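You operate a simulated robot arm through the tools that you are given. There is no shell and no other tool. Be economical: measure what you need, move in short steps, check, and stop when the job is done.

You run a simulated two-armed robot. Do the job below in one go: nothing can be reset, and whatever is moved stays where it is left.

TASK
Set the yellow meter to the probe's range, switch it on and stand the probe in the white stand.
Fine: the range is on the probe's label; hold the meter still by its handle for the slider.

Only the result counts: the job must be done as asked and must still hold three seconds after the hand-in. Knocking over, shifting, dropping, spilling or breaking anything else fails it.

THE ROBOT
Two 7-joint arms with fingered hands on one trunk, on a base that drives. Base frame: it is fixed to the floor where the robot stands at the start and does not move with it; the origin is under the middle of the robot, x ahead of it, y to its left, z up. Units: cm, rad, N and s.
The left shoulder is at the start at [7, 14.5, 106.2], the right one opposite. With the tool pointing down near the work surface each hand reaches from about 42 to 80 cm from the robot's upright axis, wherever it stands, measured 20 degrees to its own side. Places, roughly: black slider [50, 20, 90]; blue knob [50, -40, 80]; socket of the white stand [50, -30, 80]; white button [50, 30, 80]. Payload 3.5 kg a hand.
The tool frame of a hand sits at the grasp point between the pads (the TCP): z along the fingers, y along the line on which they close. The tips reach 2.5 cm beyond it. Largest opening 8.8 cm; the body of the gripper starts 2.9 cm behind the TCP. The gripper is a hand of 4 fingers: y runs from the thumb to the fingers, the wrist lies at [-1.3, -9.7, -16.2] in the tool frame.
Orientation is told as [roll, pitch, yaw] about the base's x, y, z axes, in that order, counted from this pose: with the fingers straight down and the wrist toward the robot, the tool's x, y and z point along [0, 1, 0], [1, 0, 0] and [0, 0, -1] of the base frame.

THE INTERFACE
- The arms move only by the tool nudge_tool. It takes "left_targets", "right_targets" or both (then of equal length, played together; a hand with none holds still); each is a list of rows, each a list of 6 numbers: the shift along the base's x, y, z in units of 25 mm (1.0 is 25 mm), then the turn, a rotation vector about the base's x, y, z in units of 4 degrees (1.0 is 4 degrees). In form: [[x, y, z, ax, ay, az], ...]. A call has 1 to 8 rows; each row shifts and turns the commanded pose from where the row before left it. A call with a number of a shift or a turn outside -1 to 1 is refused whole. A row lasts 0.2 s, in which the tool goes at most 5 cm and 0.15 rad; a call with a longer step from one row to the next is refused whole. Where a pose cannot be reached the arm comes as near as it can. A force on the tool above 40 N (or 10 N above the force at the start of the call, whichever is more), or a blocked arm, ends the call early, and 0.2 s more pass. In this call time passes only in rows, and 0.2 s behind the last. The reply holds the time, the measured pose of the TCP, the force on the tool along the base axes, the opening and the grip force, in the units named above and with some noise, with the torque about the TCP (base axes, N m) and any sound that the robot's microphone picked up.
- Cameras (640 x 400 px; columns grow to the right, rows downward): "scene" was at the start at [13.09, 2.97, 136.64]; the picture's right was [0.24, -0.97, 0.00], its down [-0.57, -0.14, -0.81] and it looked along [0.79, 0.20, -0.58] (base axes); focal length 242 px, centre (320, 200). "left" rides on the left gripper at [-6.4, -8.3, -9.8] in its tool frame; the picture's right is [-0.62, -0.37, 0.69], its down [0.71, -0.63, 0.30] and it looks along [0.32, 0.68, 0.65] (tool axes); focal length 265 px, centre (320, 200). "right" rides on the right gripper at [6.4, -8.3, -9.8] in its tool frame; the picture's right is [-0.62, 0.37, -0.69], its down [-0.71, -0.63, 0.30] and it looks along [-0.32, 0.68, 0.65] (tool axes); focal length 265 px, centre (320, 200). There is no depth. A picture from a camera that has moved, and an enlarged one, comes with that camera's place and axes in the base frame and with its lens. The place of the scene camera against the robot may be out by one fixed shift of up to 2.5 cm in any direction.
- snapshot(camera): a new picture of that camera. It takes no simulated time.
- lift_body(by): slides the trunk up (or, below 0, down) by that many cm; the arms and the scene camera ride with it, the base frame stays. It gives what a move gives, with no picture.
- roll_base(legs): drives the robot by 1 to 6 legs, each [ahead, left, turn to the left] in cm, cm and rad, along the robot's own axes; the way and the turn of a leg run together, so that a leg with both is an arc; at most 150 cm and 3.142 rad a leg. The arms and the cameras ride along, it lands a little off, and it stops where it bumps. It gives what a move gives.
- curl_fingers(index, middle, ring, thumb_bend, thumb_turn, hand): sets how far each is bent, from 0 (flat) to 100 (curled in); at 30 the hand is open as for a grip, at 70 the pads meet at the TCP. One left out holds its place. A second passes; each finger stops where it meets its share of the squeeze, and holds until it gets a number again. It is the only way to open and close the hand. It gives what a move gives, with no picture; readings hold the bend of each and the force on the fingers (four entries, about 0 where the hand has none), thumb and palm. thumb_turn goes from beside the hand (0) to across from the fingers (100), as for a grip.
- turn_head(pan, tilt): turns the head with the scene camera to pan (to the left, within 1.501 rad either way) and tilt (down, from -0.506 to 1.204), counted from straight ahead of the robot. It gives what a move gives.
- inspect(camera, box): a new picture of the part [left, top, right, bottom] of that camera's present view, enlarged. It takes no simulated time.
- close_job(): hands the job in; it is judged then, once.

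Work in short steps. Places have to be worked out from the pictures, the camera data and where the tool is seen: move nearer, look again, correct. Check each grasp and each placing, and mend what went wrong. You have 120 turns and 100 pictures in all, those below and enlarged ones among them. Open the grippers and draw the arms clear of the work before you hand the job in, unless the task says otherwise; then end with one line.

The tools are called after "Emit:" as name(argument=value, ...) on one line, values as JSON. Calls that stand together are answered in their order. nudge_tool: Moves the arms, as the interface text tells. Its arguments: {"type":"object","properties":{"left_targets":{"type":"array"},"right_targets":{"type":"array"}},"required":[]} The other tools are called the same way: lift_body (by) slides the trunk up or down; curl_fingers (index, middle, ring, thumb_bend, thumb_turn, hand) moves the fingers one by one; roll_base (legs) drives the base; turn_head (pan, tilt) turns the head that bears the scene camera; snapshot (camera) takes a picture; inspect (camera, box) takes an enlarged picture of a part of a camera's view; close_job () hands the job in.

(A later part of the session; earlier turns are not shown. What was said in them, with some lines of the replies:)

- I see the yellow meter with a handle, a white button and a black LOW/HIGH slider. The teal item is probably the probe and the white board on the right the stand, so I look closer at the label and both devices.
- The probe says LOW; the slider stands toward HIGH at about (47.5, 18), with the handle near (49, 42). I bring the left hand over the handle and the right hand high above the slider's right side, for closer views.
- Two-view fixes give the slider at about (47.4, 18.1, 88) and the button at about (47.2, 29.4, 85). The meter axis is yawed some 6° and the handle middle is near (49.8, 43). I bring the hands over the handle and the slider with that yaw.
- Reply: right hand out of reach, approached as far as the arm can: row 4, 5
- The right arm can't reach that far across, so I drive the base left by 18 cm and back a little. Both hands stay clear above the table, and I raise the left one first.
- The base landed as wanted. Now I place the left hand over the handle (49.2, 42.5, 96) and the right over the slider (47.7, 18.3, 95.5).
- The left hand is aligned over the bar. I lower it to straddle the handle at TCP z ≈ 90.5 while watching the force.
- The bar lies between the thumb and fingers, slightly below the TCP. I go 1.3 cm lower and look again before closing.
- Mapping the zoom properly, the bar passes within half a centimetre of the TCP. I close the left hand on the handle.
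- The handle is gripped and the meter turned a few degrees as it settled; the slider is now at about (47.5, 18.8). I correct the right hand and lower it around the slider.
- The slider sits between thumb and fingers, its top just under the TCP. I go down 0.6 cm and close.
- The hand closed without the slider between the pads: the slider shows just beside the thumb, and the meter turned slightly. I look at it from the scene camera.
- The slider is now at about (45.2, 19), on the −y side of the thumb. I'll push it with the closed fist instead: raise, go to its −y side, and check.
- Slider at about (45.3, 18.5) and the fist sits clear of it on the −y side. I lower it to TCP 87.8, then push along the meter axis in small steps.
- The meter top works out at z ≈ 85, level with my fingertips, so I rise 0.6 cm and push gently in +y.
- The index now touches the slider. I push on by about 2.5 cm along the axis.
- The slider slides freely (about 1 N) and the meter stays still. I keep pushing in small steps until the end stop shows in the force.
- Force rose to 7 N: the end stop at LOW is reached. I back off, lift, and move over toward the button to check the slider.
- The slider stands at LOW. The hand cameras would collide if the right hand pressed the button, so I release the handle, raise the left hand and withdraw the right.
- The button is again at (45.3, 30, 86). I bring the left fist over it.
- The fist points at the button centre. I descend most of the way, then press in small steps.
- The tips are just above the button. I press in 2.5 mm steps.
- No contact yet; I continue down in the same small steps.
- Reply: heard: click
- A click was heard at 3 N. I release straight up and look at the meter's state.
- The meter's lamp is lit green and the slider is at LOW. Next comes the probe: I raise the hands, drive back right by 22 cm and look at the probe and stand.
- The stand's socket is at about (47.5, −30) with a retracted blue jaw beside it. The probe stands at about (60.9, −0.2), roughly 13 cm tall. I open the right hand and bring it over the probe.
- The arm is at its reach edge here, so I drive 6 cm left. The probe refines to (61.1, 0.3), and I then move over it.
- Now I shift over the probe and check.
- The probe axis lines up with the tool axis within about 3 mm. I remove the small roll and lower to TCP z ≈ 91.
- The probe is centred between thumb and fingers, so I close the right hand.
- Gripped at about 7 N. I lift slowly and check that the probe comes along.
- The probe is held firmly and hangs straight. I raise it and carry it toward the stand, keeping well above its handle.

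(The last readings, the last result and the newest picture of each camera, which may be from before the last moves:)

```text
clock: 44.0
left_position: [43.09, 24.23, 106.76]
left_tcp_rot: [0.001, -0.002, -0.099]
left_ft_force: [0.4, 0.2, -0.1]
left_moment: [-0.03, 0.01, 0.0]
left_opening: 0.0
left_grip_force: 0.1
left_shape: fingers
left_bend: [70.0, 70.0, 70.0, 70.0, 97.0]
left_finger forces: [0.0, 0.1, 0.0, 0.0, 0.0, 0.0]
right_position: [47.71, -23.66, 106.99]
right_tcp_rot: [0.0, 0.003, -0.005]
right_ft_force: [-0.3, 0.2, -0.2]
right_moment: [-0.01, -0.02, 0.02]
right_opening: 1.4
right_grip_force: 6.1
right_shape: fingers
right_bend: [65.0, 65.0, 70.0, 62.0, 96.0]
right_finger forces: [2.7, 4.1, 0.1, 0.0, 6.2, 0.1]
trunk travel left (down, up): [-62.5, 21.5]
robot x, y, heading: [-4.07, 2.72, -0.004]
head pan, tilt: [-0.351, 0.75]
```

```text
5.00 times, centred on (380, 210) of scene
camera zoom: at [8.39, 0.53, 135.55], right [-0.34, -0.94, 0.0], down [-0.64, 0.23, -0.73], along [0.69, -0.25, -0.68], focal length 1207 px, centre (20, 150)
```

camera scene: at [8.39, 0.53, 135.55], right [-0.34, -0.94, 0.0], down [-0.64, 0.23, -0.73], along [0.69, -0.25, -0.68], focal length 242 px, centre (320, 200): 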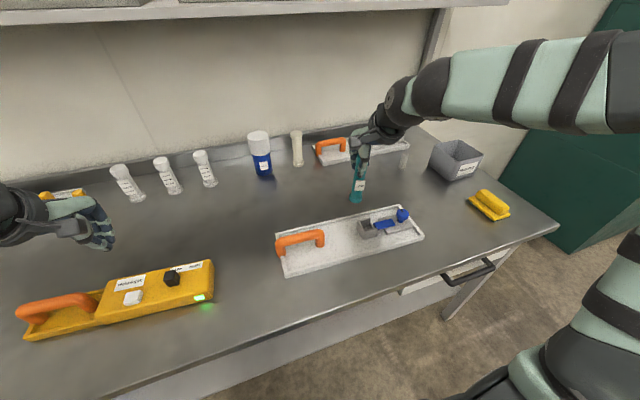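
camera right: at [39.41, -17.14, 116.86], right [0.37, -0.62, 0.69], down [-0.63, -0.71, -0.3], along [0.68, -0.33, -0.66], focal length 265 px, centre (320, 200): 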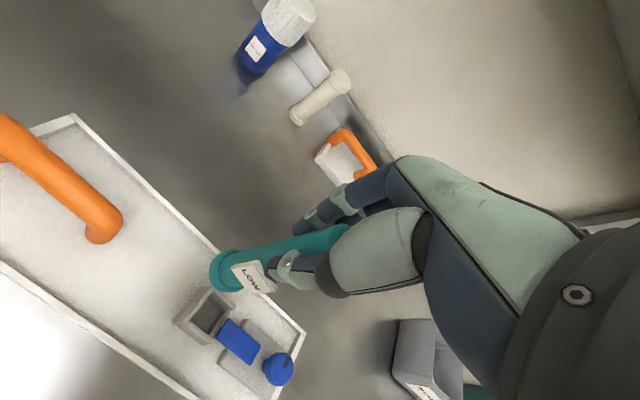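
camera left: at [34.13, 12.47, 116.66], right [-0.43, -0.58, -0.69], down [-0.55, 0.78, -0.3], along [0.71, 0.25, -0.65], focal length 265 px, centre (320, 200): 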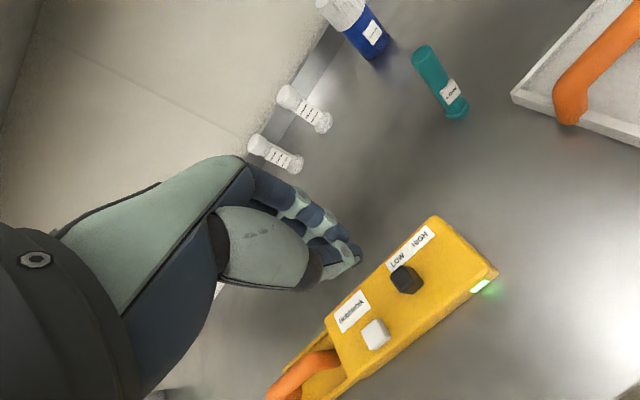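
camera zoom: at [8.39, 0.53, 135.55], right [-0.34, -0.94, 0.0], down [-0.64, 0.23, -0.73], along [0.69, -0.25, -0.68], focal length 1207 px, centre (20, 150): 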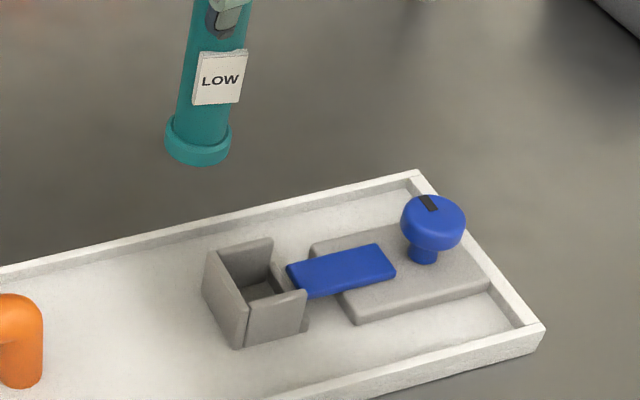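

From the right camera, the socket opening spans about 4 cm, centred near (47.1, −28.8) with walls up to z ≈ 85. The flange is about 3.3 cm, so I bring the probe above it and check closely before inserting.

Emit:
nudge_tool(right_targets=[[-0.03, -0.53, 0, 0, 0, 0], [-0.03, -0.53, 0, 0, 0, 0], [-0.03, -0.53, -0.5, 0, 0, 0], [-0.03, -0.53, -0.8, 0, 0, 0], [0, 0, -0.9, 0, 0, 0], [0, 0, -0.8, 0, 0, 0], [0, 0, -0.5, 0, 0, 0], [0, 0, 0, 0, 0, 0]])

Emit:
inspect(camera="right", box=[150, 220, 310, 380])

Emit:
inspect(camera="scene", box=[330, 170, 430, 250])

```text
clock: 45.8
left_position: [43.01, 24.25, 106.77]
left_tcp_rot: [0.002, 0.001, -0.104]
left_ft_force: [-0.5, -0.3, 0.5]
left_moment: [0.01, 0.0, 0.01]
left_opening: 0.0
left_grip_force: 0.0
left_shape: fingers
left_bend: [70.0, 70.0, 70.0, 70.0, 97.0]
left_finger forces: [0.1, 0.1, 0.0, 0.1, 0.1, 0.1]
right_position: [47.19, -28.98, 98.1]
right_tcp_rot: [0.001, 0.005, -0.005]
right_ft_force: [0.0, -1.6, -1.0]
right_moment: [0.02, 0.03, -0.03]
right_opening: 1.39
right_grip_force: 6.9
right_shape: fingers
right_bend: [65.0, 65.0, 70.0, 62.0, 96.0]
right_finger forces: [2.7, 4.0, 0.0, 0.1, 6.1, 0.1]
trunk travel left (down, up): [-62.5, 21.5]
robot x, y, heading: [-4.06, 2.28, 0.004]
head pan, tilt: [-0.351, 0.75]
```

```text
2.50 times, centred on (230, 300) of right
camera zoom: at [39.02, -22.47, 107.95], right [0.37, -0.62, 0.69], down [-0.63, -0.71, -0.3], along [0.68, -0.33, -0.66], focal length 664 px, centre (545, -50)
```

zoom: 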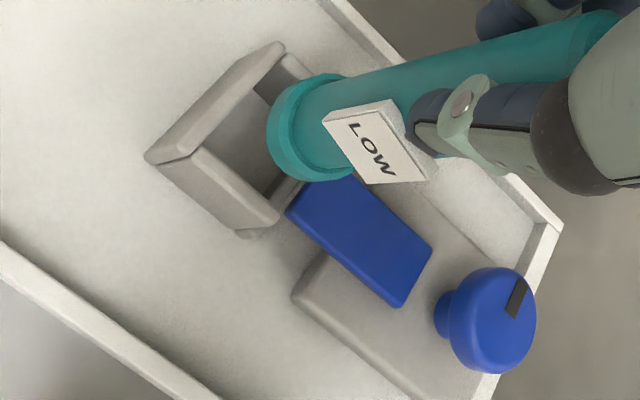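

```text
5.00 times, centred on (380, 210) of scene
camera zoom: at [8.39, 0.44, 135.55], right [-0.34, -0.94, 0.0], down [-0.64, 0.23, -0.73], along [0.69, -0.25, -0.68], focal length 1207 px, centre (20, 150)
```

zoom: 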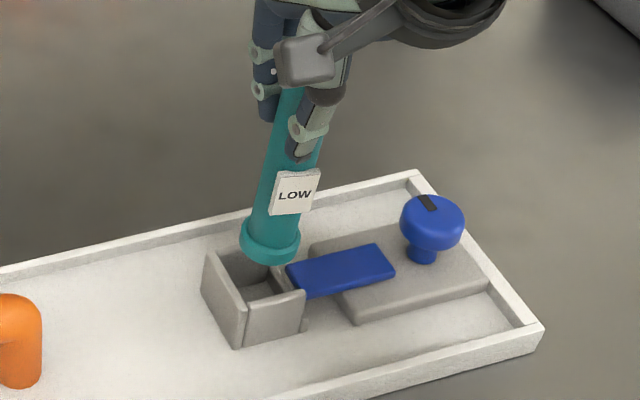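

The refined socket centre is (47.25, −28.95) and the flange sits at about (46.85, −28.8). I shift +0.35 cm in x and −0.1 in y, lower 1.8 cm and inspect.

Emit:
nudge_tool(right_targets=[[0.14, -0.05, -0.2, 0, 0, 0], [0, 0, -0.25, 0, 0, 0], [0, 0, -0.25, 0, 0, 0], [0, 0, 0, 0, 0, 0]])

Emit:
inspect(camera="right", box=[150, 220, 310, 380])

Emit:
inspect(camera="scene", box=[350, 200, 400, 240])

```text
clock: 46.8
left_position: [43.0, 24.14, 106.97]
left_tcp_rot: [0.0, 0.0, -0.104]
left_ft_force: [0.6, 0.3, -0.1]
left_moment: [0.0, -0.01, -0.02]
left_opening: 0.01
left_grip_force: 0.1
left_shape: fingers
left_bend: [70.0, 70.0, 70.0, 70.0, 97.0]
left_finger forces: [0.0, 0.0, 0.0, 0.0, 0.0, 0.1]
right_position: [47.63, -29.15, 96.26]
right_tcp_rot: [0.001, 0.005, -0.004]
right_ft_force: [0.0, 0.8, 0.5]
right_moment: [0.0, -0.01, -0.03]
right_opening: 1.41
right_grip_force: 6.4
right_shape: fingers
right_bend: [65.0, 65.0, 70.0, 62.0, 96.0]
right_finger forces: [2.7, 4.0, 0.0, 0.0, 6.2, 0.0]
trunk travel left (down, up): [-62.5, 21.5]
robot x, y, heading: [-4.13, 2.69, 0.005]
head pan, tilt: [-0.351, 0.75]
```

```text
2.50 times, centred on (230, 300) of right
camera zoom: at [39.41, -22.49, 106.23], right [0.37, -0.62, 0.69], down [-0.63, -0.71, -0.3], along [0.68, -0.33, -0.66], focal length 664 px, centre (545, -50)
```

zoom: 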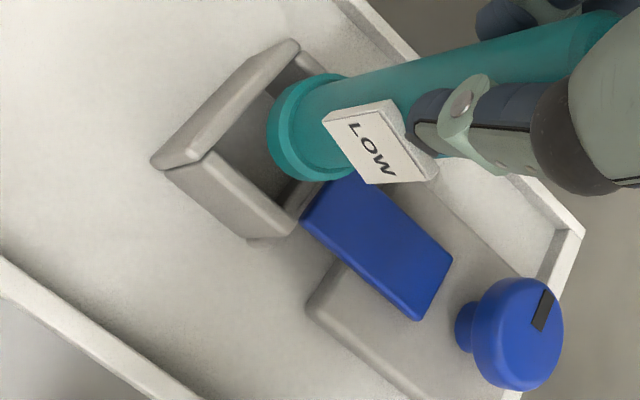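

```text
10.00 times, centred on (375, 220) of scene
camera zoom: at [8.4, 0.43, 135.55], right [-0.34, -0.94, 0.0], down [-0.64, 0.23, -0.73], along [0.69, -0.25, -0.68], focal length 2414 px, centre (-230, 0)
```

zoom: 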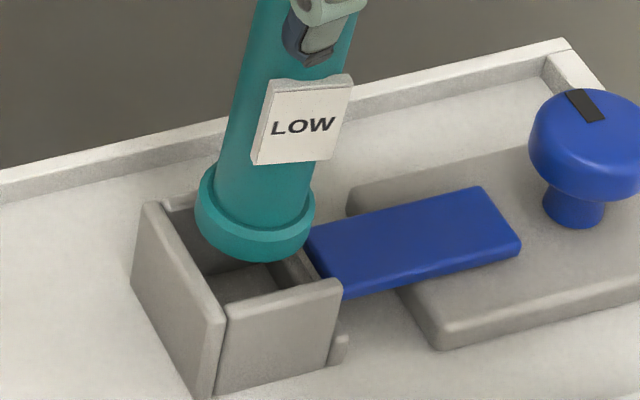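

Projecting the flange 1 cm lower lands it on the opening's centre in both views. I descend in 2.5 mm steps watching the force.

Emit:
nudge_tool(right_targets=[[0, 0, -0.15, 0, 0, 0], [0, 0, -0.15, 0, 0, 0], [0, 0, -0.15, 0, 0, 0], [0, 0, -0.15, 0, 0, 0], [0, 0, 0, 0, 0, 0]])

Emit:
inspect(camera="right", box=[150, 220, 310, 380])

Emit:
inspect(camera="scene", box=[350, 200, 400, 240])

```text
clock: 48.0
left_position: [42.89, 24.25, 107.01]
left_tcp_rot: [-0.001, 0.0, -0.104]
left_ft_force: [0.2, -0.4, -0.1]
left_moment: [0.02, -0.02, 0.0]
left_opening: 0.0
left_grip_force: 0.0
left_shape: fingers
left_bend: [70.0, 70.0, 70.0, 70.0, 97.0]
left_finger forces: [0.0, 0.0, 0.1, 0.0, 0.0, 0.0]
right_position: [47.53, -29.15, 94.92]
right_tcp_rot: [0.001, 0.0, -0.009]
right_ft_force: [-1.9, 0.0, 7.3]
right_moment: [-0.01, 0.0, 0.04]
right_opening: 1.02
right_grip_force: 6.3
right_shape: fingers
right_bend: [69.0, 66.0, 70.0, 63.0, 96.0]
right_finger forces: [1.4, 4.7, 0.1, 0.1, 6.7, 0.0]
trunk travel left (down, up): [-62.5, 21.5]
robot x, y, heading: [-3.93, 2.08, 0.003]
head pan, tilt: [-0.351, 0.75]
```

```text
2.50 times, centred on (230, 300) of right
camera zoom: at [39.28, -22.51, 104.79], right [0.37, -0.62, 0.69], down [-0.63, -0.71, -0.3], along [0.68, -0.33, -0.66], focal length 664 px, centre (545, -50)
```

zoom: 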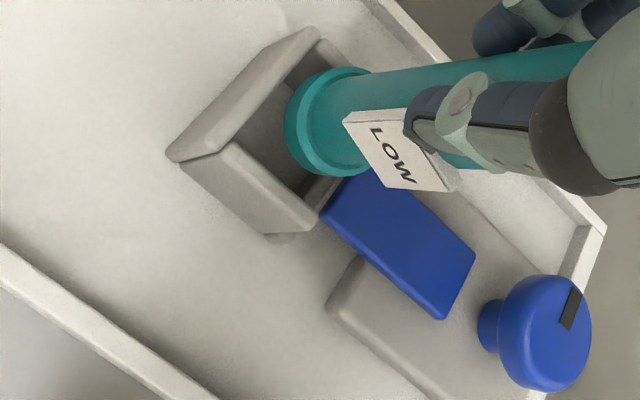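

```text
10.00 times, centred on (375, 220) of scene
camera zoom: at [8.22, 0.54, 135.57], right [-0.34, -0.94, 0.0], down [-0.64, 0.23, -0.73], along [0.69, -0.25, -0.68], focal length 2414 px, centre (-230, 0)
```

zoom: 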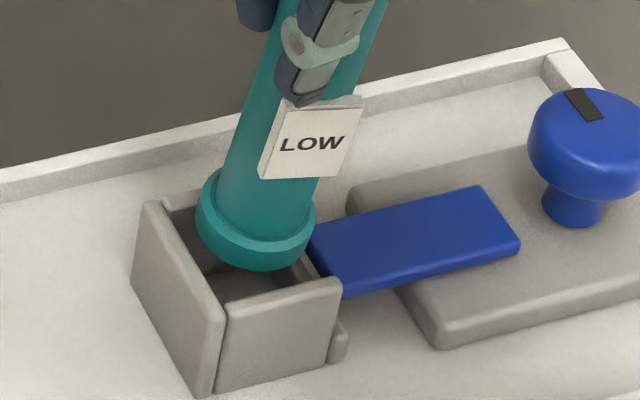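

The flange met the far wall's rim at 7 N; both views say it is about 0.6 cm too far in +x. I lift a little, shift −0.6 cm in x and look again.

Emit:
nudge_tool(right_targets=[[0, 0, 0.3, 0, 0, 0], [-0.12, 0, 0, 0, 0, 0], [-0.12, 0.02, 0, 0, 0, 0], [0, 0, 0, 0, 0, 0]])

Emit:
inspect(camera="right", box=[150, 220, 310, 380])

Emit:
inspect(camera="scene", box=[350, 200, 400, 240])

```text
clock: 49.0
left_position: [43.04, 24.2, 106.86]
left_tcp_rot: [-0.001, 0.0, -0.102]
left_ft_force: [-0.1, 0.0, -0.6]
left_moment: [0.01, 0.0, 0.02]
left_opening: 0.01
left_grip_force: 0.0
left_shape: fingers
left_bend: [70.0, 70.0, 70.0, 70.0, 97.0]
left_finger forces: [0.0, 0.0, 0.1, 0.1, 0.1, 0.1]
right_position: [46.92, -29.1, 95.6]
right_tcp_rot: [0.002, 0.004, -0.006]
right_ft_force: [-0.4, 0.3, -0.5]
right_moment: [0.02, 0.02, -0.03]
right_opening: 0.95
right_grip_force: 5.4
right_shape: fingers
right_bend: [68.0, 66.0, 70.0, 63.0, 96.0]
right_finger forces: [1.4, 3.9, 0.1, 0.0, 5.3, 0.0]
trunk travel left (down, up): [-62.5, 21.5]
robot x, y, heading: [-4.06, 2.72, -0.0]
head pan, tilt: [-0.351, 0.75]
```

```text
2.50 times, centred on (230, 300) of right
camera zoom: at [38.76, -22.51, 105.5], right [0.37, -0.62, 0.69], down [-0.63, -0.71, -0.3], along [0.68, -0.33, -0.66], focal length 664 px, centre (545, -50)
```

zoom: 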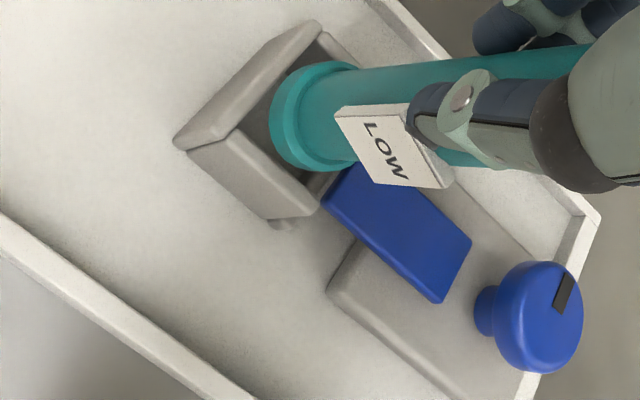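

```text
10.00 times, centred on (375, 220) of scene
camera zoom: at [8.41, 0.43, 135.54], right [-0.34, -0.94, 0.0], down [-0.64, 0.23, -0.73], along [0.69, -0.25, -0.68], focal length 2414 px, centre (-230, 0)
```

zoom: 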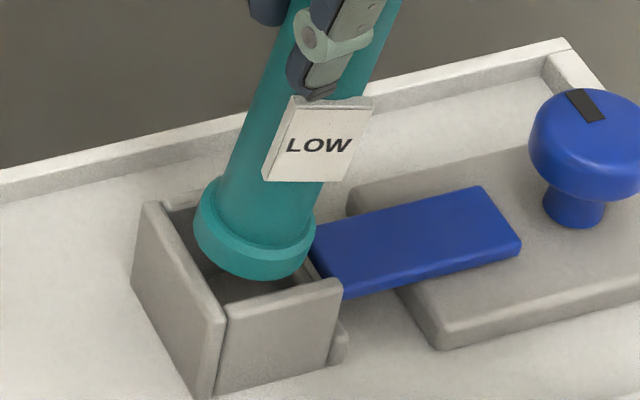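

The probe now leans about 5° in the hand, its base toward +y. I turn the tool −5° about x with a compensating shift and a small centring correction, then re-inspect.

Emit:
nudge_tool(right_targets=[[0.03, 0.15, 0.06, -0.6, 0, 0], [0.03, 0.15, 0, -0.6, 0, 0], [0, 0, 0, 0, 0, 0]])

Emit:
inspect(camera="right", box=[150, 220, 310, 380])

Emit:
inspect(camera="scene", box=[345, 180, 405, 240])

```text
clock: 49.8
left_position: [43.06, 24.14, 106.9]
left_tcp_rot: [0.001, 0.001, -0.103]
left_ft_force: [0.0, -0.2, -0.2]
left_moment: [-0.02, 0.0, -0.01]
left_opening: 0.0
left_grip_force: 0.0
left_shape: fingers
left_bend: [70.0, 70.0, 70.0, 70.0, 97.0]
left_finger forces: [0.0, 0.0, 0.0, 0.1, 0.0, 0.0]
right_position: [47.04, -28.28, 95.67]
right_tcp_rot: [-0.082, 0.004, -0.006]
right_ft_force: [0.0, -0.3, -1.8]
right_moment: [0.02, 0.02, 0.01]
right_opening: 0.96
right_grip_force: 5.3
right_shape: fingers
right_bend: [68.0, 66.0, 70.0, 63.0, 96.0]
right_finger forces: [1.5, 3.9, 0.1, 0.0, 5.3, 0.0]
trunk travel left (down, up): [-62.5, 21.5]
robot x, y, heading: [-4.49, 2.41, 0.001]
head pan, tilt: [-0.351, 0.75]
```

```text
2.50 times, centred on (230, 300) of right
camera zoom: at [38.92, -20.94, 105.07], right [0.37, -0.56, 0.74], down [-0.63, -0.73, -0.24], along [0.68, -0.38, -0.63], focal length 664 px, centre (545, -50)
```

zoom: 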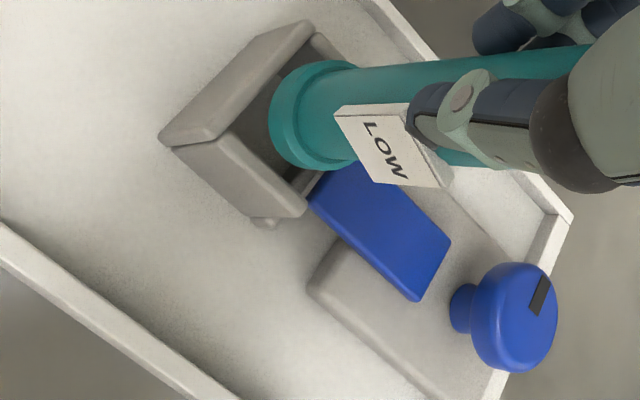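

```text
6.67 times, centred on (375, 210) of scene
camera zoom: at [8.39, 0.37, 135.55], right [-0.34, -0.94, 0.0], down [-0.64, 0.23, -0.73], along [0.69, -0.25, -0.68], focal length 1610 px, centre (-47, 133)
```

zoom: 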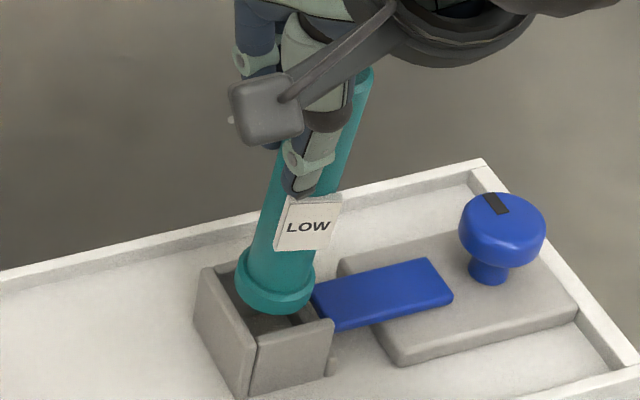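

The base is centred, but the probe still leans about 7° with its top toward −y. I turn another −7° about x, compensating in y to keep the base in place.

Emit:
nudge_tool(right_targets=[[0.02, 0.26, 0.03, -0.87, 0, 0], [0.02, 0.26, 0, -0.87, 0, 0], [0, 0, 0, 0, 0, 0]])

Emit:
inspect(camera="right", box=[150, 220, 310, 380])

Emit:
inspect(camera="scene", box=[345, 180, 405, 240])

```text
clock: 50.6
left_position: [42.97, 24.2, 106.84]
left_tcp_rot: [0.003, -0.002, -0.104]
left_ft_force: [0.2, 0.4, -0.3]
left_moment: [-0.01, 0.02, 0.01]
left_opening: 0.0
left_grip_force: 0.0
left_shape: fingers
left_bend: [70.0, 70.0, 70.0, 70.0, 97.0]
left_finger forces: [0.0, 0.0, 0.1, 0.0, 0.0, 0.0]
right_position: [47.21, -26.94, 95.91]
right_tcp_rot: [-0.204, 0.004, -0.005]
right_ft_force: [-0.4, 0.3, -1.9]
right_moment: [-0.02, 0.01, -0.01]
right_opening: 0.97
right_grip_force: 5.0
right_shape: fingers
right_bend: [68.0, 66.0, 70.0, 63.0, 96.0]
right_finger forces: [1.4, 3.9, 0.0, 0.0, 5.3, 0.0]
trunk travel left (down, up): [-62.5, 21.5]
robot x, y, heading: [-3.98, 2.63, 0.006]
head pan, tilt: [-0.351, 0.75]
```

```text
2.50 times, centred on (230, 300) of right
camera zoom: at [39.06, -18.53, 104.25], right [0.37, -0.47, 0.8], down [-0.63, -0.76, -0.15], along [0.68, -0.45, -0.58], focal length 664 px, centre (545, -50)
```

zoom: 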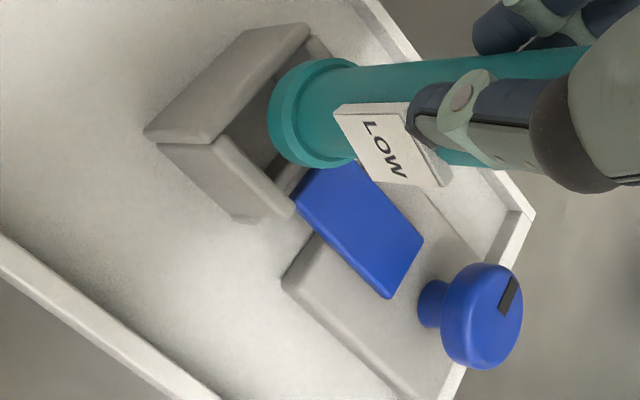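

```text
6.67 times, centred on (375, 210) of scene
camera zoom: at [8.39, 0.36, 135.54], right [-0.34, -0.94, 0.0], down [-0.64, 0.23, -0.73], along [0.69, -0.25, -0.68], focal length 1610 px, centre (-47, 133)
```

zoom: 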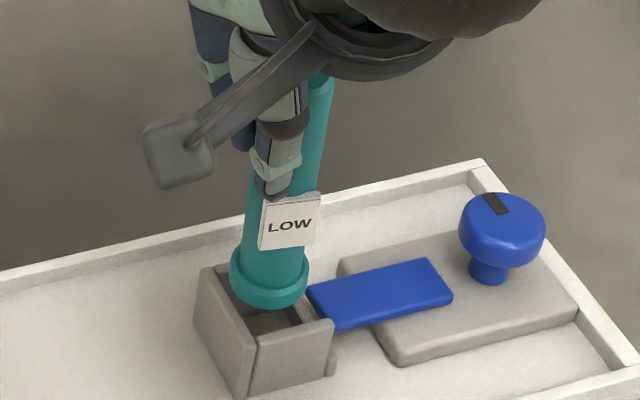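

The probe is nearly upright now. Both views call for about −0.1 cm in x and −0.27 in y; I apply that and descend about 1 cm in small steps.

Emit:
nudge_tool(right_targets=[[-0.04, -0.11, 0, -0.2, 0, 0], [0, 0, -0.1, 0, 0, 0], [0, 0, -0.1, 0, 0, 0], [0, 0, -0.1, 0, 0, 0], [0, 0, -0.1, 0, 0, 0], [0, 0, 0, 0, 0, 0]])

Emit:
inspect(camera="right", box=[150, 220, 310, 380])

Emit:
inspect(camera="scene", box=[345, 180, 405, 240])

```text
clock: 52.0
left_position: [43.01, 24.27, 107.0]
left_tcp_rot: [-0.001, -0.001, -0.104]
left_ft_force: [0.2, 0.1, 0.2]
left_moment: [-0.02, 0.0, 0.02]
left_opening: 0.0
left_grip_force: 0.0
left_shape: fingers
left_bend: [70.0, 70.0, 70.0, 70.0, 97.0]
left_finger forces: [0.0, 0.1, 0.0, 0.1, 0.0, 0.0]
right_position: [47.3, -27.19, 94.82]
right_tcp_rot: [-0.218, 0.002, -0.005]
right_ft_force: [-0.4, -0.1, -0.4]
right_moment: [-0.01, 0.0, 0.02]
right_opening: 0.95
right_grip_force: 5.2
right_shape: fingers
right_bend: [68.0, 66.0, 70.0, 63.0, 96.0]
right_finger forces: [1.4, 4.0, 0.0, 0.0, 5.5, 0.0]
trunk travel left (down, up): [-62.5, 21.5]
robot x, y, heading: [-3.91, 2.46, 0.004]
head pan, tilt: [-0.351, 0.75]
```

```text
2.50 times, centred on (230, 300) of right
camera zoom: at [39.0, -18.61, 103.08], right [0.37, -0.46, 0.81], down [-0.63, -0.76, -0.14], along [0.68, -0.46, -0.57], focal length 664 px, centre (545, -50)
```

zoom: 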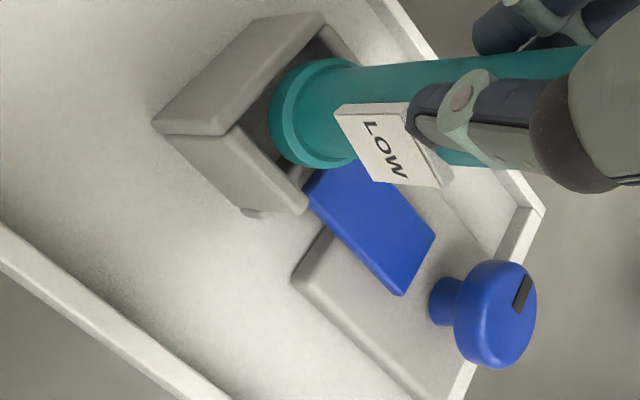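

```text
6.67 times, centred on (375, 210) of scene
camera zoom: at [8.38, 0.44, 135.55], right [-0.34, -0.94, 0.0], down [-0.64, 0.23, -0.73], along [0.69, -0.25, -0.68], focal length 1610 px, centre (-47, 133)
```

zoom: 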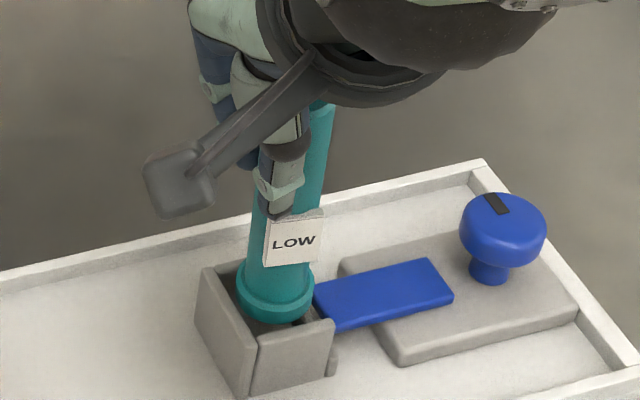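

No contact yet, and the flange is centred on the opening (276, 294 vs 276, 296). I continue down.

Emit:
nudge_tool(right_targets=[[0, 0, -0.1, 0, 0, 0], [0, 0, -0.1, 0, 0, 0], [0, 0, -0.1, 0, 0, 0], [0, 0, 0, 0, 0, 0]])

Emit:
inspect(camera="right", box=[150, 220, 310, 380])

Emit:
inspect(camera="scene", box=[345, 180, 405, 240])

```text
clock: 53.0
left_position: [43.04, 24.21, 106.92]
left_tcp_rot: [0.0, -0.001, -0.104]
left_ft_force: [-0.8, 0.1, -1.0]
left_moment: [-0.02, -0.01, 0.0]
left_opening: 0.0
left_grip_force: 0.0
left_shape: fingers
left_bend: [70.0, 70.0, 70.0, 70.0, 97.0]
left_finger forces: [0.1, 0.1, 0.0, 0.0, 0.0, 0.1]
right_position: [47.26, -27.24, 93.94]
right_tcp_rot: [-0.217, 0.003, -0.005]
right_ft_force: [-0.4, 0.5, 0.4]
right_moment: [0.01, -0.02, 0.01]
right_opening: 0.97
right_grip_force: 5.3
right_shape: fingers
right_bend: [68.0, 66.0, 70.0, 63.0, 96.0]
right_finger forces: [1.4, 4.0, 0.0, 0.0, 5.3, 0.0]
trunk travel left (down, up): [-62.5, 21.5]
robot x, y, heading: [-3.56, 2.63, 0.002]
head pan, tilt: [-0.351, 0.75]
```

```text
2.50 times, centred on (230, 300) of right
camera zoom: at [38.95, -18.68, 102.36], right [0.37, -0.46, 0.81], down [-0.63, -0.76, -0.14], along [0.68, -0.46, -0.57], focal length 664 px, centre (545, -50)
```

zoom: 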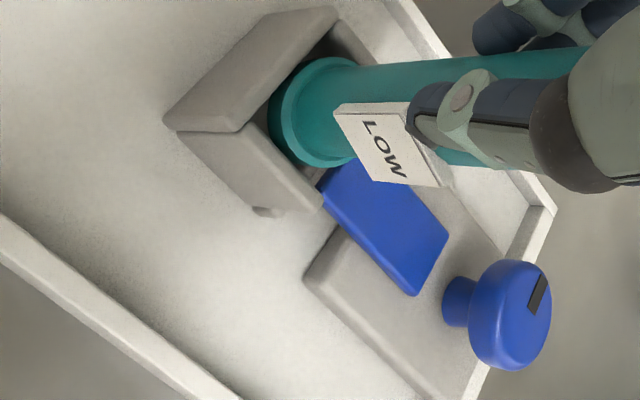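

```text
6.67 times, centred on (375, 210) of scene
camera zoom: at [8.4, 0.43, 135.55], right [-0.34, -0.94, 0.0], down [-0.64, 0.23, -0.73], along [0.69, -0.25, -0.68], focal length 1610 px, centre (-47, 133)
```

zoom: 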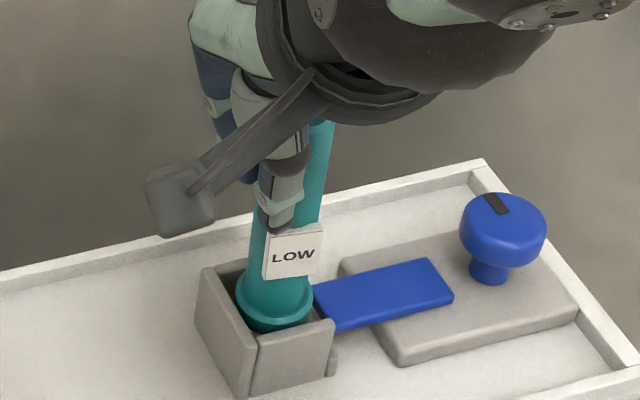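

The flange is entering the socket, with the front wall now hiding its lower rim, and no contact force. I continue 1.5 cm.

Emit:
nudge_tool(right_targets=[[0, 0, -0.15, 0, 0, 0], [0, 0, -0.15, 0, 0, 0], [0, 0, -0.15, 0, 0, 0], [0, 0, -0.1, 0, 0, 0], [0, 0, 0, 0, 0, 0]])

Emit:
inspect(camera="scene", box=[345, 180, 405, 240])

```text
clock: 54.2
left_position: [42.89, 24.21, 106.74]
left_tcp_rot: [0.001, 0.0, -0.103]
left_ft_force: [-0.3, -0.4, 0.1]
left_moment: [-0.02, 0.0, 0.01]
left_opening: 0.01
left_grip_force: 0.1
left_shape: fingers
left_bend: [70.0, 70.0, 70.0, 70.0, 97.0]
left_finger forces: [0.0, 0.1, 0.0, 0.1, 0.0, 0.0]
right_position: [47.2, -27.11, 92.74]
right_tcp_rot: [-0.218, 0.003, -0.003]
right_ft_force: [-0.9, 1.3, -0.4]
right_moment: [-0.03, -0.02, 0.01]
right_opening: 0.96
right_grip_force: 5.1
right_shape: fingers
right_bend: [68.0, 66.0, 70.0, 63.0, 96.0]
right_finger forces: [1.4, 4.0, 0.0, 0.0, 5.3, 0.0]
trunk travel left (down, up): [-62.5, 21.5]
robot x, y, heading: [-3.84, 2.29, 0.008]
head pan, tilt: [-0.351, 0.75]
```

```text
6.67 times, centred on (375, 210) of scene
camera zoom: at [8.4, 0.43, 135.55], right [-0.34, -0.94, 0.0], down [-0.64, 0.23, -0.73], along [0.69, -0.25, -0.68], focal length 1610 px, centre (-47, 133)
```

zoom: 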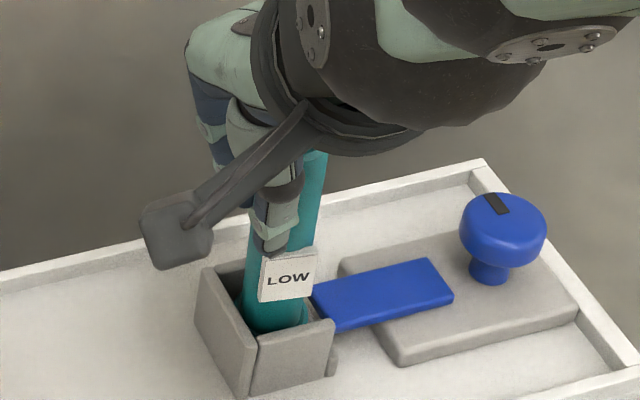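

It goes on freely; I continue down gently until the floor is felt.

Emit:
nudge_tool(right_targets=[[0, 0, -0.1, 0, 0, 0], [0, 0, -0.1, 0, 0, 0], [0, 0, -0.08, 0, 0, 0], [0, 0, 0, 0, 0, 0]])

Emit:
inspect(camera="scene", box=[345, 180, 405, 240])

```text
clock: 55.2
left_position: [43.02, 24.14, 106.85]
left_tcp_rot: [-0.001, -0.001, -0.104]
left_ft_force: [0.9, -0.1, -0.3]
left_moment: [-0.03, -0.03, 0.0]
left_opening: 0.02
left_grip_force: 0.0
left_shape: fingers
left_bend: [70.0, 70.0, 70.0, 70.0, 97.0]
left_finger forces: [0.0, 0.0, 0.0, 0.0, 0.0, 0.0]
right_position: [47.03, -27.24, 92.04]
right_tcp_rot: [-0.217, 0.005, -0.006]
right_ft_force: [0.0, 0.4, -1.1]
right_moment: [0.03, 0.03, 0.01]
right_opening: 0.94
right_grip_force: 5.0
right_shape: fingers
right_bend: [68.0, 66.0, 70.0, 63.0, 96.0]
right_finger forces: [1.5, 3.8, 0.1, 0.0, 5.1, 0.0]
trunk travel left (down, up): [-62.5, 21.5]
robot x, y, heading: [-4.31, 2.69, 0.004]
head pan, tilt: [-0.351, 0.75]
```

```text
6.67 times, centred on (375, 210) of scene
camera zoom: at [8.4, 0.43, 135.55], right [-0.34, -0.94, 0.0], down [-0.64, 0.23, -0.73], along [0.69, -0.25, -0.68], focal length 1610 px, centre (-47, 133)
```

zoom: 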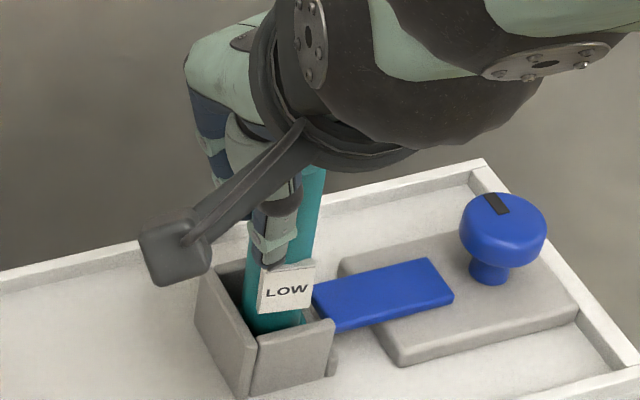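

Still no floor contact; another 8 mm in fine steps.

Emit:
nudge_tool(right_targets=[[0, 0, -0.08, 0, 0, 0], [0, 0, -0.08, 0, 0, 0], [0, 0, -0.08, 0, 0, 0], [0, 0, -0.08, 0, 0, 0], [0, 0, 0, 0, 0, 0]])

Emit:
inspect(camera="scene", box=[345, 180, 405, 240])

Emit:
inspect(camera="right", box=[150, 220, 310, 380])

```text
clock: 56.4
left_position: [43.03, 24.25, 106.93]
left_tcp_rot: [0.0, -0.002, -0.103]
left_ft_force: [-0.1, -0.1, 0.3]
left_moment: [-0.03, -0.01, 0.0]
left_opening: 0.0
left_grip_force: 0.0
left_shape: fingers
left_bend: [70.0, 70.0, 70.0, 70.0, 97.0]
left_finger forces: [0.0, 0.1, 0.1, 0.1, 0.1, 0.1]
right_position: [47.15, -27.12, 91.21]
right_tcp_rot: [-0.219, 0.003, -0.007]
right_ft_force: [0.3, 0.3, 5.0]
right_moment: [-0.05, -0.07, 0.01]
right_opening: 0.56
right_grip_force: 4.2
right_shape: fingers
right_bend: [69.0, 66.0, 70.0, 65.0, 96.0]
right_finger forces: [0.4, 4.8, 0.0, 0.1, 3.7, 0.0]
trunk travel left (down, up): [-62.5, 21.5]
robot x, y, heading: [-3.81, 1.89, 0.005]
head pan, tilt: [-0.351, 0.75]
```

```text
6.67 times, centred on (375, 210) of scene
camera zoom: at [8.32, 0.48, 135.55], right [-0.34, -0.94, 0.0], down [-0.64, 0.23, -0.73], along [0.69, -0.25, -0.68], focal length 1610 px, centre (-47, 133)
```

zoom: 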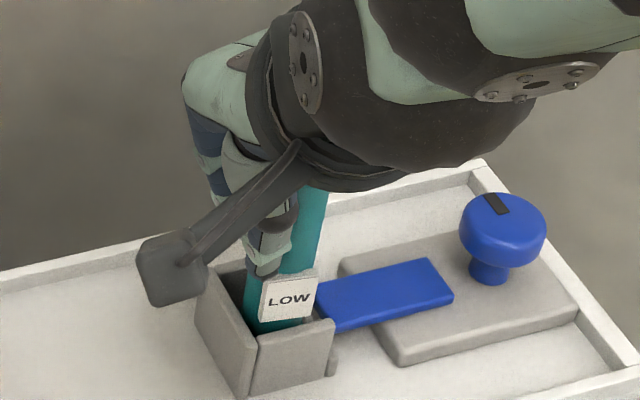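

```text
2.50 times, centred on (230, 300) of right
camera zoom: at [38.84, -18.65, 99.42], right [0.37, -0.46, 0.81], down [-0.63, -0.76, -0.14], along [0.68, -0.46, -0.57], focal length 664 px, centre (545, -50)
```

zoom: 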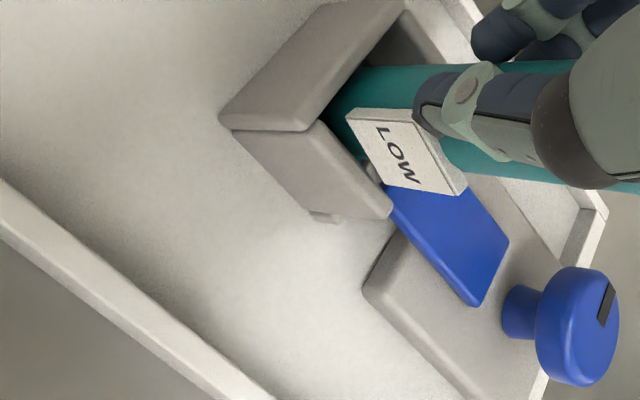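

The base rests on the socket floor (5 N upward). I open the hand gently in two stages.

Emit:
curl_fingers(hand="right", index=58, middle=58, ring=58, thumb_bend=56)

Emit:
inspect(camera="scene", box=[345, 180, 405, 240])

Emit:
inspect(camera="right", box=[150, 200, 350, 380])

```text
clock: 57.4
left_position: [42.97, 24.21, 106.66]
left_tcp_rot: [0.0, -0.001, -0.101]
left_ft_force: [-0.1, 0.1, -0.1]
left_moment: [-0.01, -0.01, 0.0]
left_opening: 0.0
left_grip_force: 0.1
left_shape: fingers
left_bend: [70.0, 70.0, 70.0, 70.0, 97.0]
left_finger forces: [0.0, 0.1, 0.0, 0.1, 0.1, 0.0]
right_position: [47.16, -27.15, 91.17]
right_tcp_rot: [-0.219, 0.002, -0.004]
right_ft_force: [-0.1, -0.8, -0.4]
right_moment: [-0.04, 0.0, -0.02]
right_opening: 2.67
right_grip_force: 0.0
right_shape: fingers
right_bend: [57.0, 57.0, 57.0, 56.0, 97.0]
right_finger forces: [0.1, 0.0, 0.0, 0.0, 0.0, 0.0]
trunk travel left (down, up): [-62.5, 21.5]
robot x, y, heading: [-3.96, 2.68, 0.0]
head pan, tilt: [-0.351, 0.75]
```

```text
6.67 times, centred on (375, 210) of scene
camera zoom: at [8.38, 0.44, 135.55], right [-0.34, -0.94, 0.0], down [-0.64, 0.23, -0.73], along [0.69, -0.25, -0.68], focal length 1610 px, centre (-47, 133)
```

zoom: 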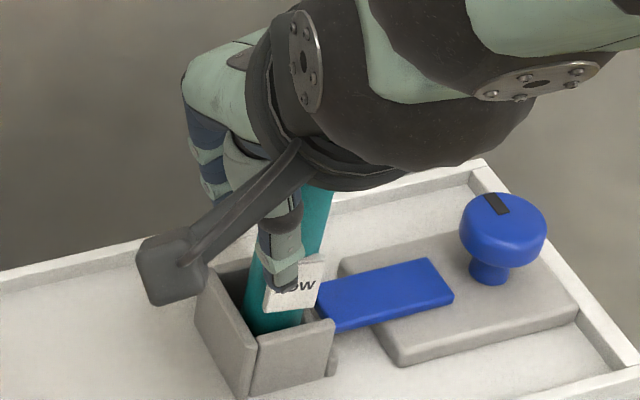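

```text
2.22 times, centred on (250, 290) of right
camera zoom: at [38.91, -18.68, 99.42], right [0.37, -0.46, 0.81], down [-0.63, -0.76, -0.14], along [0.68, -0.46, -0.57], focal length 590 px, centre (476, 0)
```

zoom: 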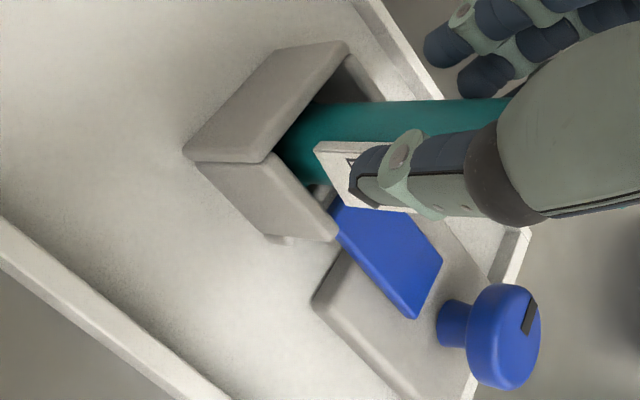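

It is released and seems to lean slightly. I open fully and look again before withdrawing.

Emit:
curl_fingers(hand="right", index=30, middle=30, ring=30, thumb_bend=30)

Emit:
inspect(camera="right", box=[150, 150, 400, 380])

Emit:
inspect(camera="scene", box=[345, 180, 405, 240])

```text
clock: 58.4
left_position: [43.03, 24.12, 106.92]
left_tcp_rot: [0.001, 0.0, -0.102]
left_ft_force: [0.2, 0.7, -0.6]
left_moment: [0.03, -0.01, 0.01]
left_opening: 0.01
left_grip_force: 0.0
left_shape: fingers
left_bend: [70.0, 70.0, 70.0, 70.0, 97.0]
left_finger forces: [0.0, 0.0, 0.0, 0.0, 0.0, 0.0]
right_position: [47.24, -27.32, 91.29]
right_tcp_rot: [-0.217, 0.002, -0.005]
right_ft_force: [-0.2, -0.6, 0.3]
right_moment: [0.03, 0.02, 0.02]
right_opening: 8.45
right_grip_force: 0.0
right_shape: fingers
right_bend: [30.0, 30.0, 30.0, 30.0, 97.0]
right_finger forces: [0.0, 0.0, 0.0, 0.0, 0.0, 0.0]
trunk travel left (down, up): [-62.5, 21.5]
robot x, y, heading: [-3.8, 1.87, 0.002]
head pan, tilt: [-0.351, 0.75]
```

```text
1.74 times, centred on (275, 265) of right
camera zoom: at [38.91, -18.68, 99.42], right [0.37, -0.46, 0.81], down [-0.63, -0.76, -0.14], along [0.68, -0.46, -0.57], focal length 462 px, centre (398, 87)
```

zoom: 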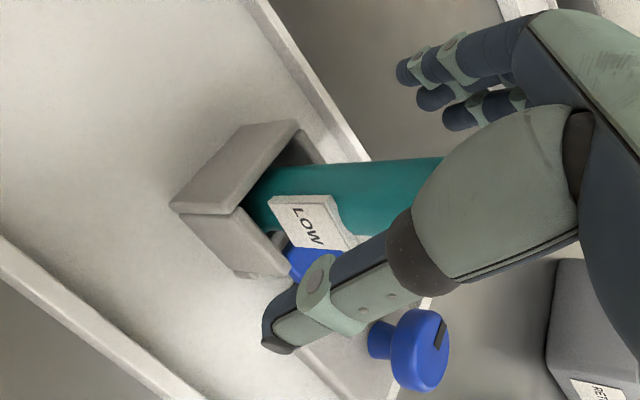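

```text
6.67 times, centred on (375, 210) of scene
camera zoom: at [8.39, 0.44, 135.55], right [-0.34, -0.94, 0.0], down [-0.64, 0.23, -0.73], along [0.69, -0.25, -0.68], focal length 1610 px, centre (-47, 133)
```

zoom: 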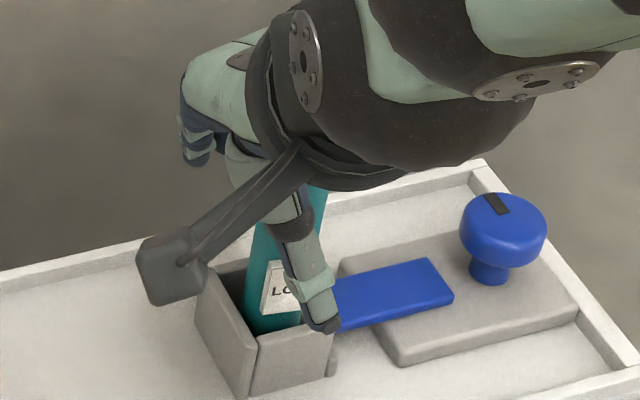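

The hand is open and touching nothing, so I withdraw it along its own axis.

Emit:
nudge_tool(right_targets=[[0, 0.09, 0.4, 0, 0, 0], [0, 0.15, 0.7, 0, 0, 0], [0, 0.2, 0.95, 0, 0, 0], [0, 0.2, 0.95, 0, 0, 0], [0, 0.2, 0.95, 0, 0, 0], [0, 0.2, 0.95, 0, 0, 0], [0, 0, 0, 0, 0, 0]])

Emit:
inspect(camera="scene", box=[345, 170, 415, 240])

Emit:
snapshot(camera="right")

```text
clock: 60.0
left_position: [43.16, 24.13, 106.76]
left_tcp_rot: [0.0, 0.0, -0.103]
left_ft_force: [0.2, 0.3, 0.2]
left_moment: [-0.02, 0.0, -0.03]
left_opening: 0.0
left_grip_force: 0.0
left_shape: fingers
left_bend: [70.0, 70.0, 70.0, 70.0, 97.0]
left_finger forces: [0.1, 0.0, 0.1, 0.0, 0.1, 0.1]
right_position: [47.33, -24.73, 103.47]
right_tcp_rot: [-0.217, 0.005, -0.006]
right_ft_force: [-0.1, 0.1, -0.3]
right_moment: [-0.03, 0.01, -0.01]
right_opening: 8.47
right_grip_force: 0.1
right_shape: fingers
right_bend: [30.0, 30.0, 30.0, 30.0, 97.0]
right_finger forces: [0.0, 0.0, 0.0, 0.1, 0.0, 0.0]
trunk travel left (down, up): [-62.5, 21.5]
robot x, y, heading: [-4.14, 2.57, 0.006]
head pan, tilt: [-0.351, 0.75]
```

```text
5.71 times, centred on (380, 205) of scene
camera zoom: at [8.43, 0.41, 135.54], right [-0.34, -0.94, 0.0], down [-0.64, 0.23, -0.73], along [0.69, -0.25, -0.68], focal length 1380 px, centre (-23, 171)
```

zoom: 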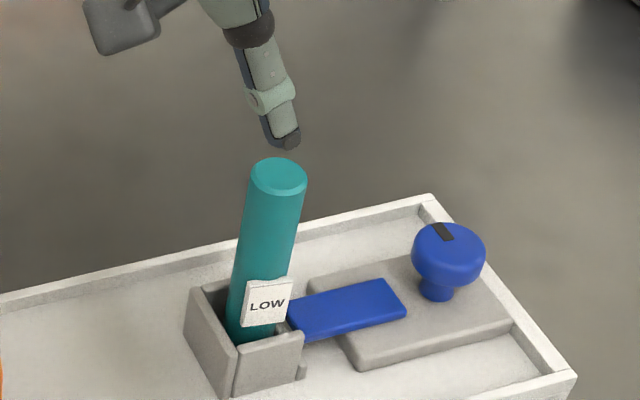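

```text
13 pictures are left
camera right: at [39.12, -16.14, 111.74], right [0.37, -0.46, 0.81], down [-0.63, -0.76, -0.14], along [0.68, -0.46, -0.57], focal length 265 px, centre (320, 200)
```

right: 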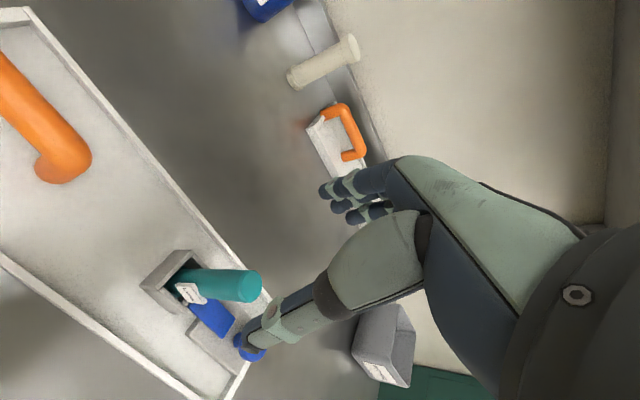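

The probe stands upright in the socket, its axis matching the vertical within a degree. I raise the right hand clear, open the left hand and raise it as well.

Emit:
nudge_tool(left_targets=[[0, 0, 0.8, 0, 0, 0], [0, 0, 0.8, 0, 0, 0], [0, 0, 0.8, 0, 0, 0], [0, 0, 0, 0, 0, 0], [0, 0, 0, 0, 0, 0], [0, 0, 0, 0, 0, 0]], right_targets=[[0, 0.2, 0.95, 0, 0, 0], [0, 0.2, 0.95, 0, 0, 0], [0, 0.2, 0.95, 0, 0, 0], [-0.5, 0.5, 0.5, 0, 0, 0], [-0.5, 0.5, 0.5, 0, 0, 0], [0, 0, 0, 0, 0, 0]])

Emit:
curl_fingers(hand="left", index=30, middle=30, ring=30, thumb_bend=30)

Emit:
snapshot(camera="scene")

Emit:
inspect(camera="scene", box=[330, 160, 440, 250])

Emit:
inspect(camera="scene", box=[0, 230, 240, 350])

```text
clock: 61.4
left_position: [43.11, 24.12, 112.87]
left_tcp_rot: [0.001, 0.001, -0.105]
left_ft_force: [0.7, -0.6, 0.2]
left_moment: [0.03, 0.0, -0.02]
left_opening: 0.0
left_grip_force: 0.1
left_shape: fingers
left_bend: [70.0, 70.0, 70.0, 70.0, 97.0]
left_finger forces: [0.0, 0.1, 0.1, 0.1, 0.1, 0.1]
right_position: [46.4, -21.78, 113.01]
right_tcp_rot: [-0.202, 0.0, -0.006]
right_ft_force: [-0.5, -0.7, -0.1]
right_moment: [-0.01, 0.0, 0.01]
right_opening: 8.42
right_grip_force: 0.0
right_shape: fingers
right_bend: [30.0, 30.0, 30.0, 30.0, 97.0]
right_finger forces: [0.1, 0.0, 0.0, 0.0, 0.0, 0.0]
right hand out of reach, approached as far as the arm can: row 5
trunk travel left (down, up): [-62.5, 21.5]
robot x, y, heading: [-4.18, 2.49, 0.006]
head pan, tilt: [-0.351, 0.75]
```

```text
clock: 62.4
left_position: [43.04, 24.15, 112.79]
left_tcp_rot: [-0.001, 0.001, -0.102]
left_ft_force: [0.0, 0.6, 0.0]
left_moment: [-0.01, -0.04, 0.02]
left_opening: 8.45
left_grip_force: 0.0
left_shape: fingers
left_bend: [30.0, 30.0, 30.0, 30.0, 97.0]
left_finger forces: [0.0, 0.1, 0.0, 0.0, 0.0, 0.1]
right_position: [46.39, -21.99, 112.77]
right_tcp_rot: [-0.204, 0.004, -0.008]
right_ft_force: [-0.3, 0.9, -0.4]
right_moment: [0.0, 0.0, 0.02]
right_opening: 8.43
right_grip_force: 0.1
right_shape: fingers
right_bend: [30.0, 30.0, 30.0, 30.0, 97.0]
right_finger forces: [0.1, 0.0, 0.0, 0.0, 0.0, 0.0]
trunk travel left (down, up): [-62.5, 21.5]
robot x, y, heading: [-3.84, 2.87, 0.003]
head pan, tilt: [-0.351, 0.75]
```

```text
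12 pictures are left
camera scene: at [8.4, 0.43, 135.55], right [-0.34, -0.94, 0.0], down [-0.64, 0.23, -0.73], along [0.69, -0.25, -0.68], focal length 242 px, centre (320, 200)
```

scene: 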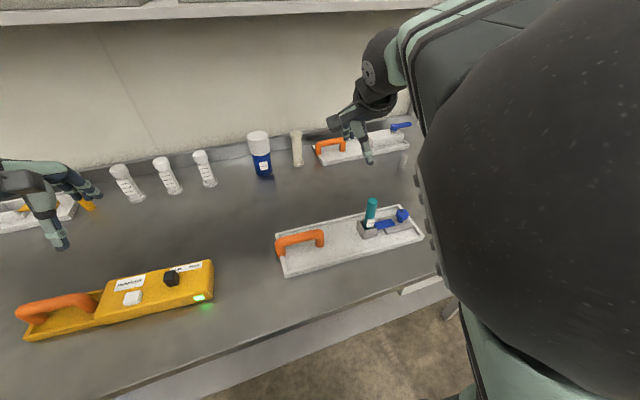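

```text
4.44 times, centred on (385, 205) of scene
camera zoom: at [8.4, 0.43, 135.55], right [-0.34, -0.94, 0.0], down [-0.64, 0.23, -0.73], along [0.69, -0.25, -0.68], focal length 1073 px, centre (31, 178)
```

zoom: 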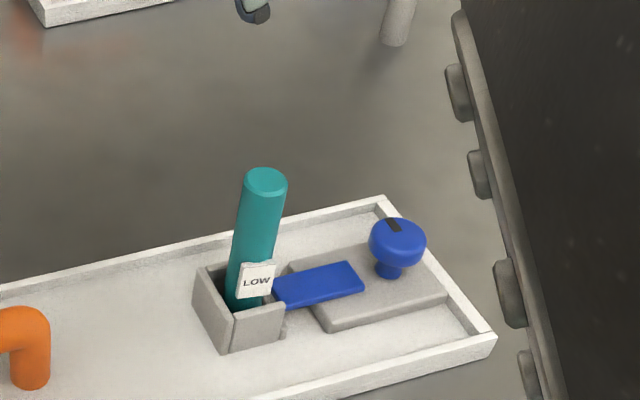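

```text
2.67 times, centred on (120, 290) of scene
camera zoom: at [8.4, 0.43, 135.55], right [-0.34, -0.94, 0.0], down [-0.64, 0.23, -0.73], along [0.69, -0.25, -0.68], focal length 644 px, centre (853, -40)
```

zoom: 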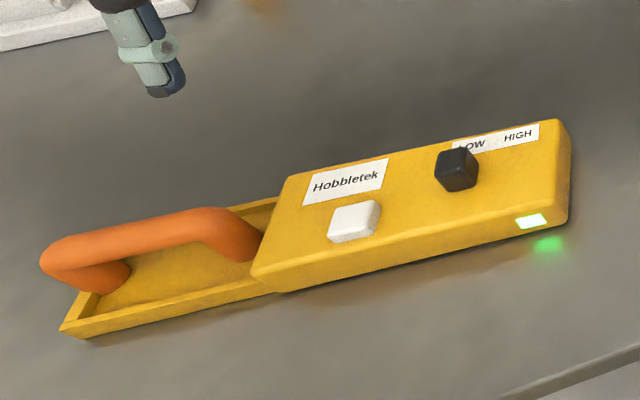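

The slider is at LOW, the lamp is lit, the probe stands in the white stand, and both hands are open and clear. I hand the job in.

Emit:
close_job()

```text
The job is handed in.
```

The meter is set to LOW and switched on, and the probe stands upright in the white stand; gripping the handle turned the meter a few degrees, and I left the stand's blue knob and jaw untouched.
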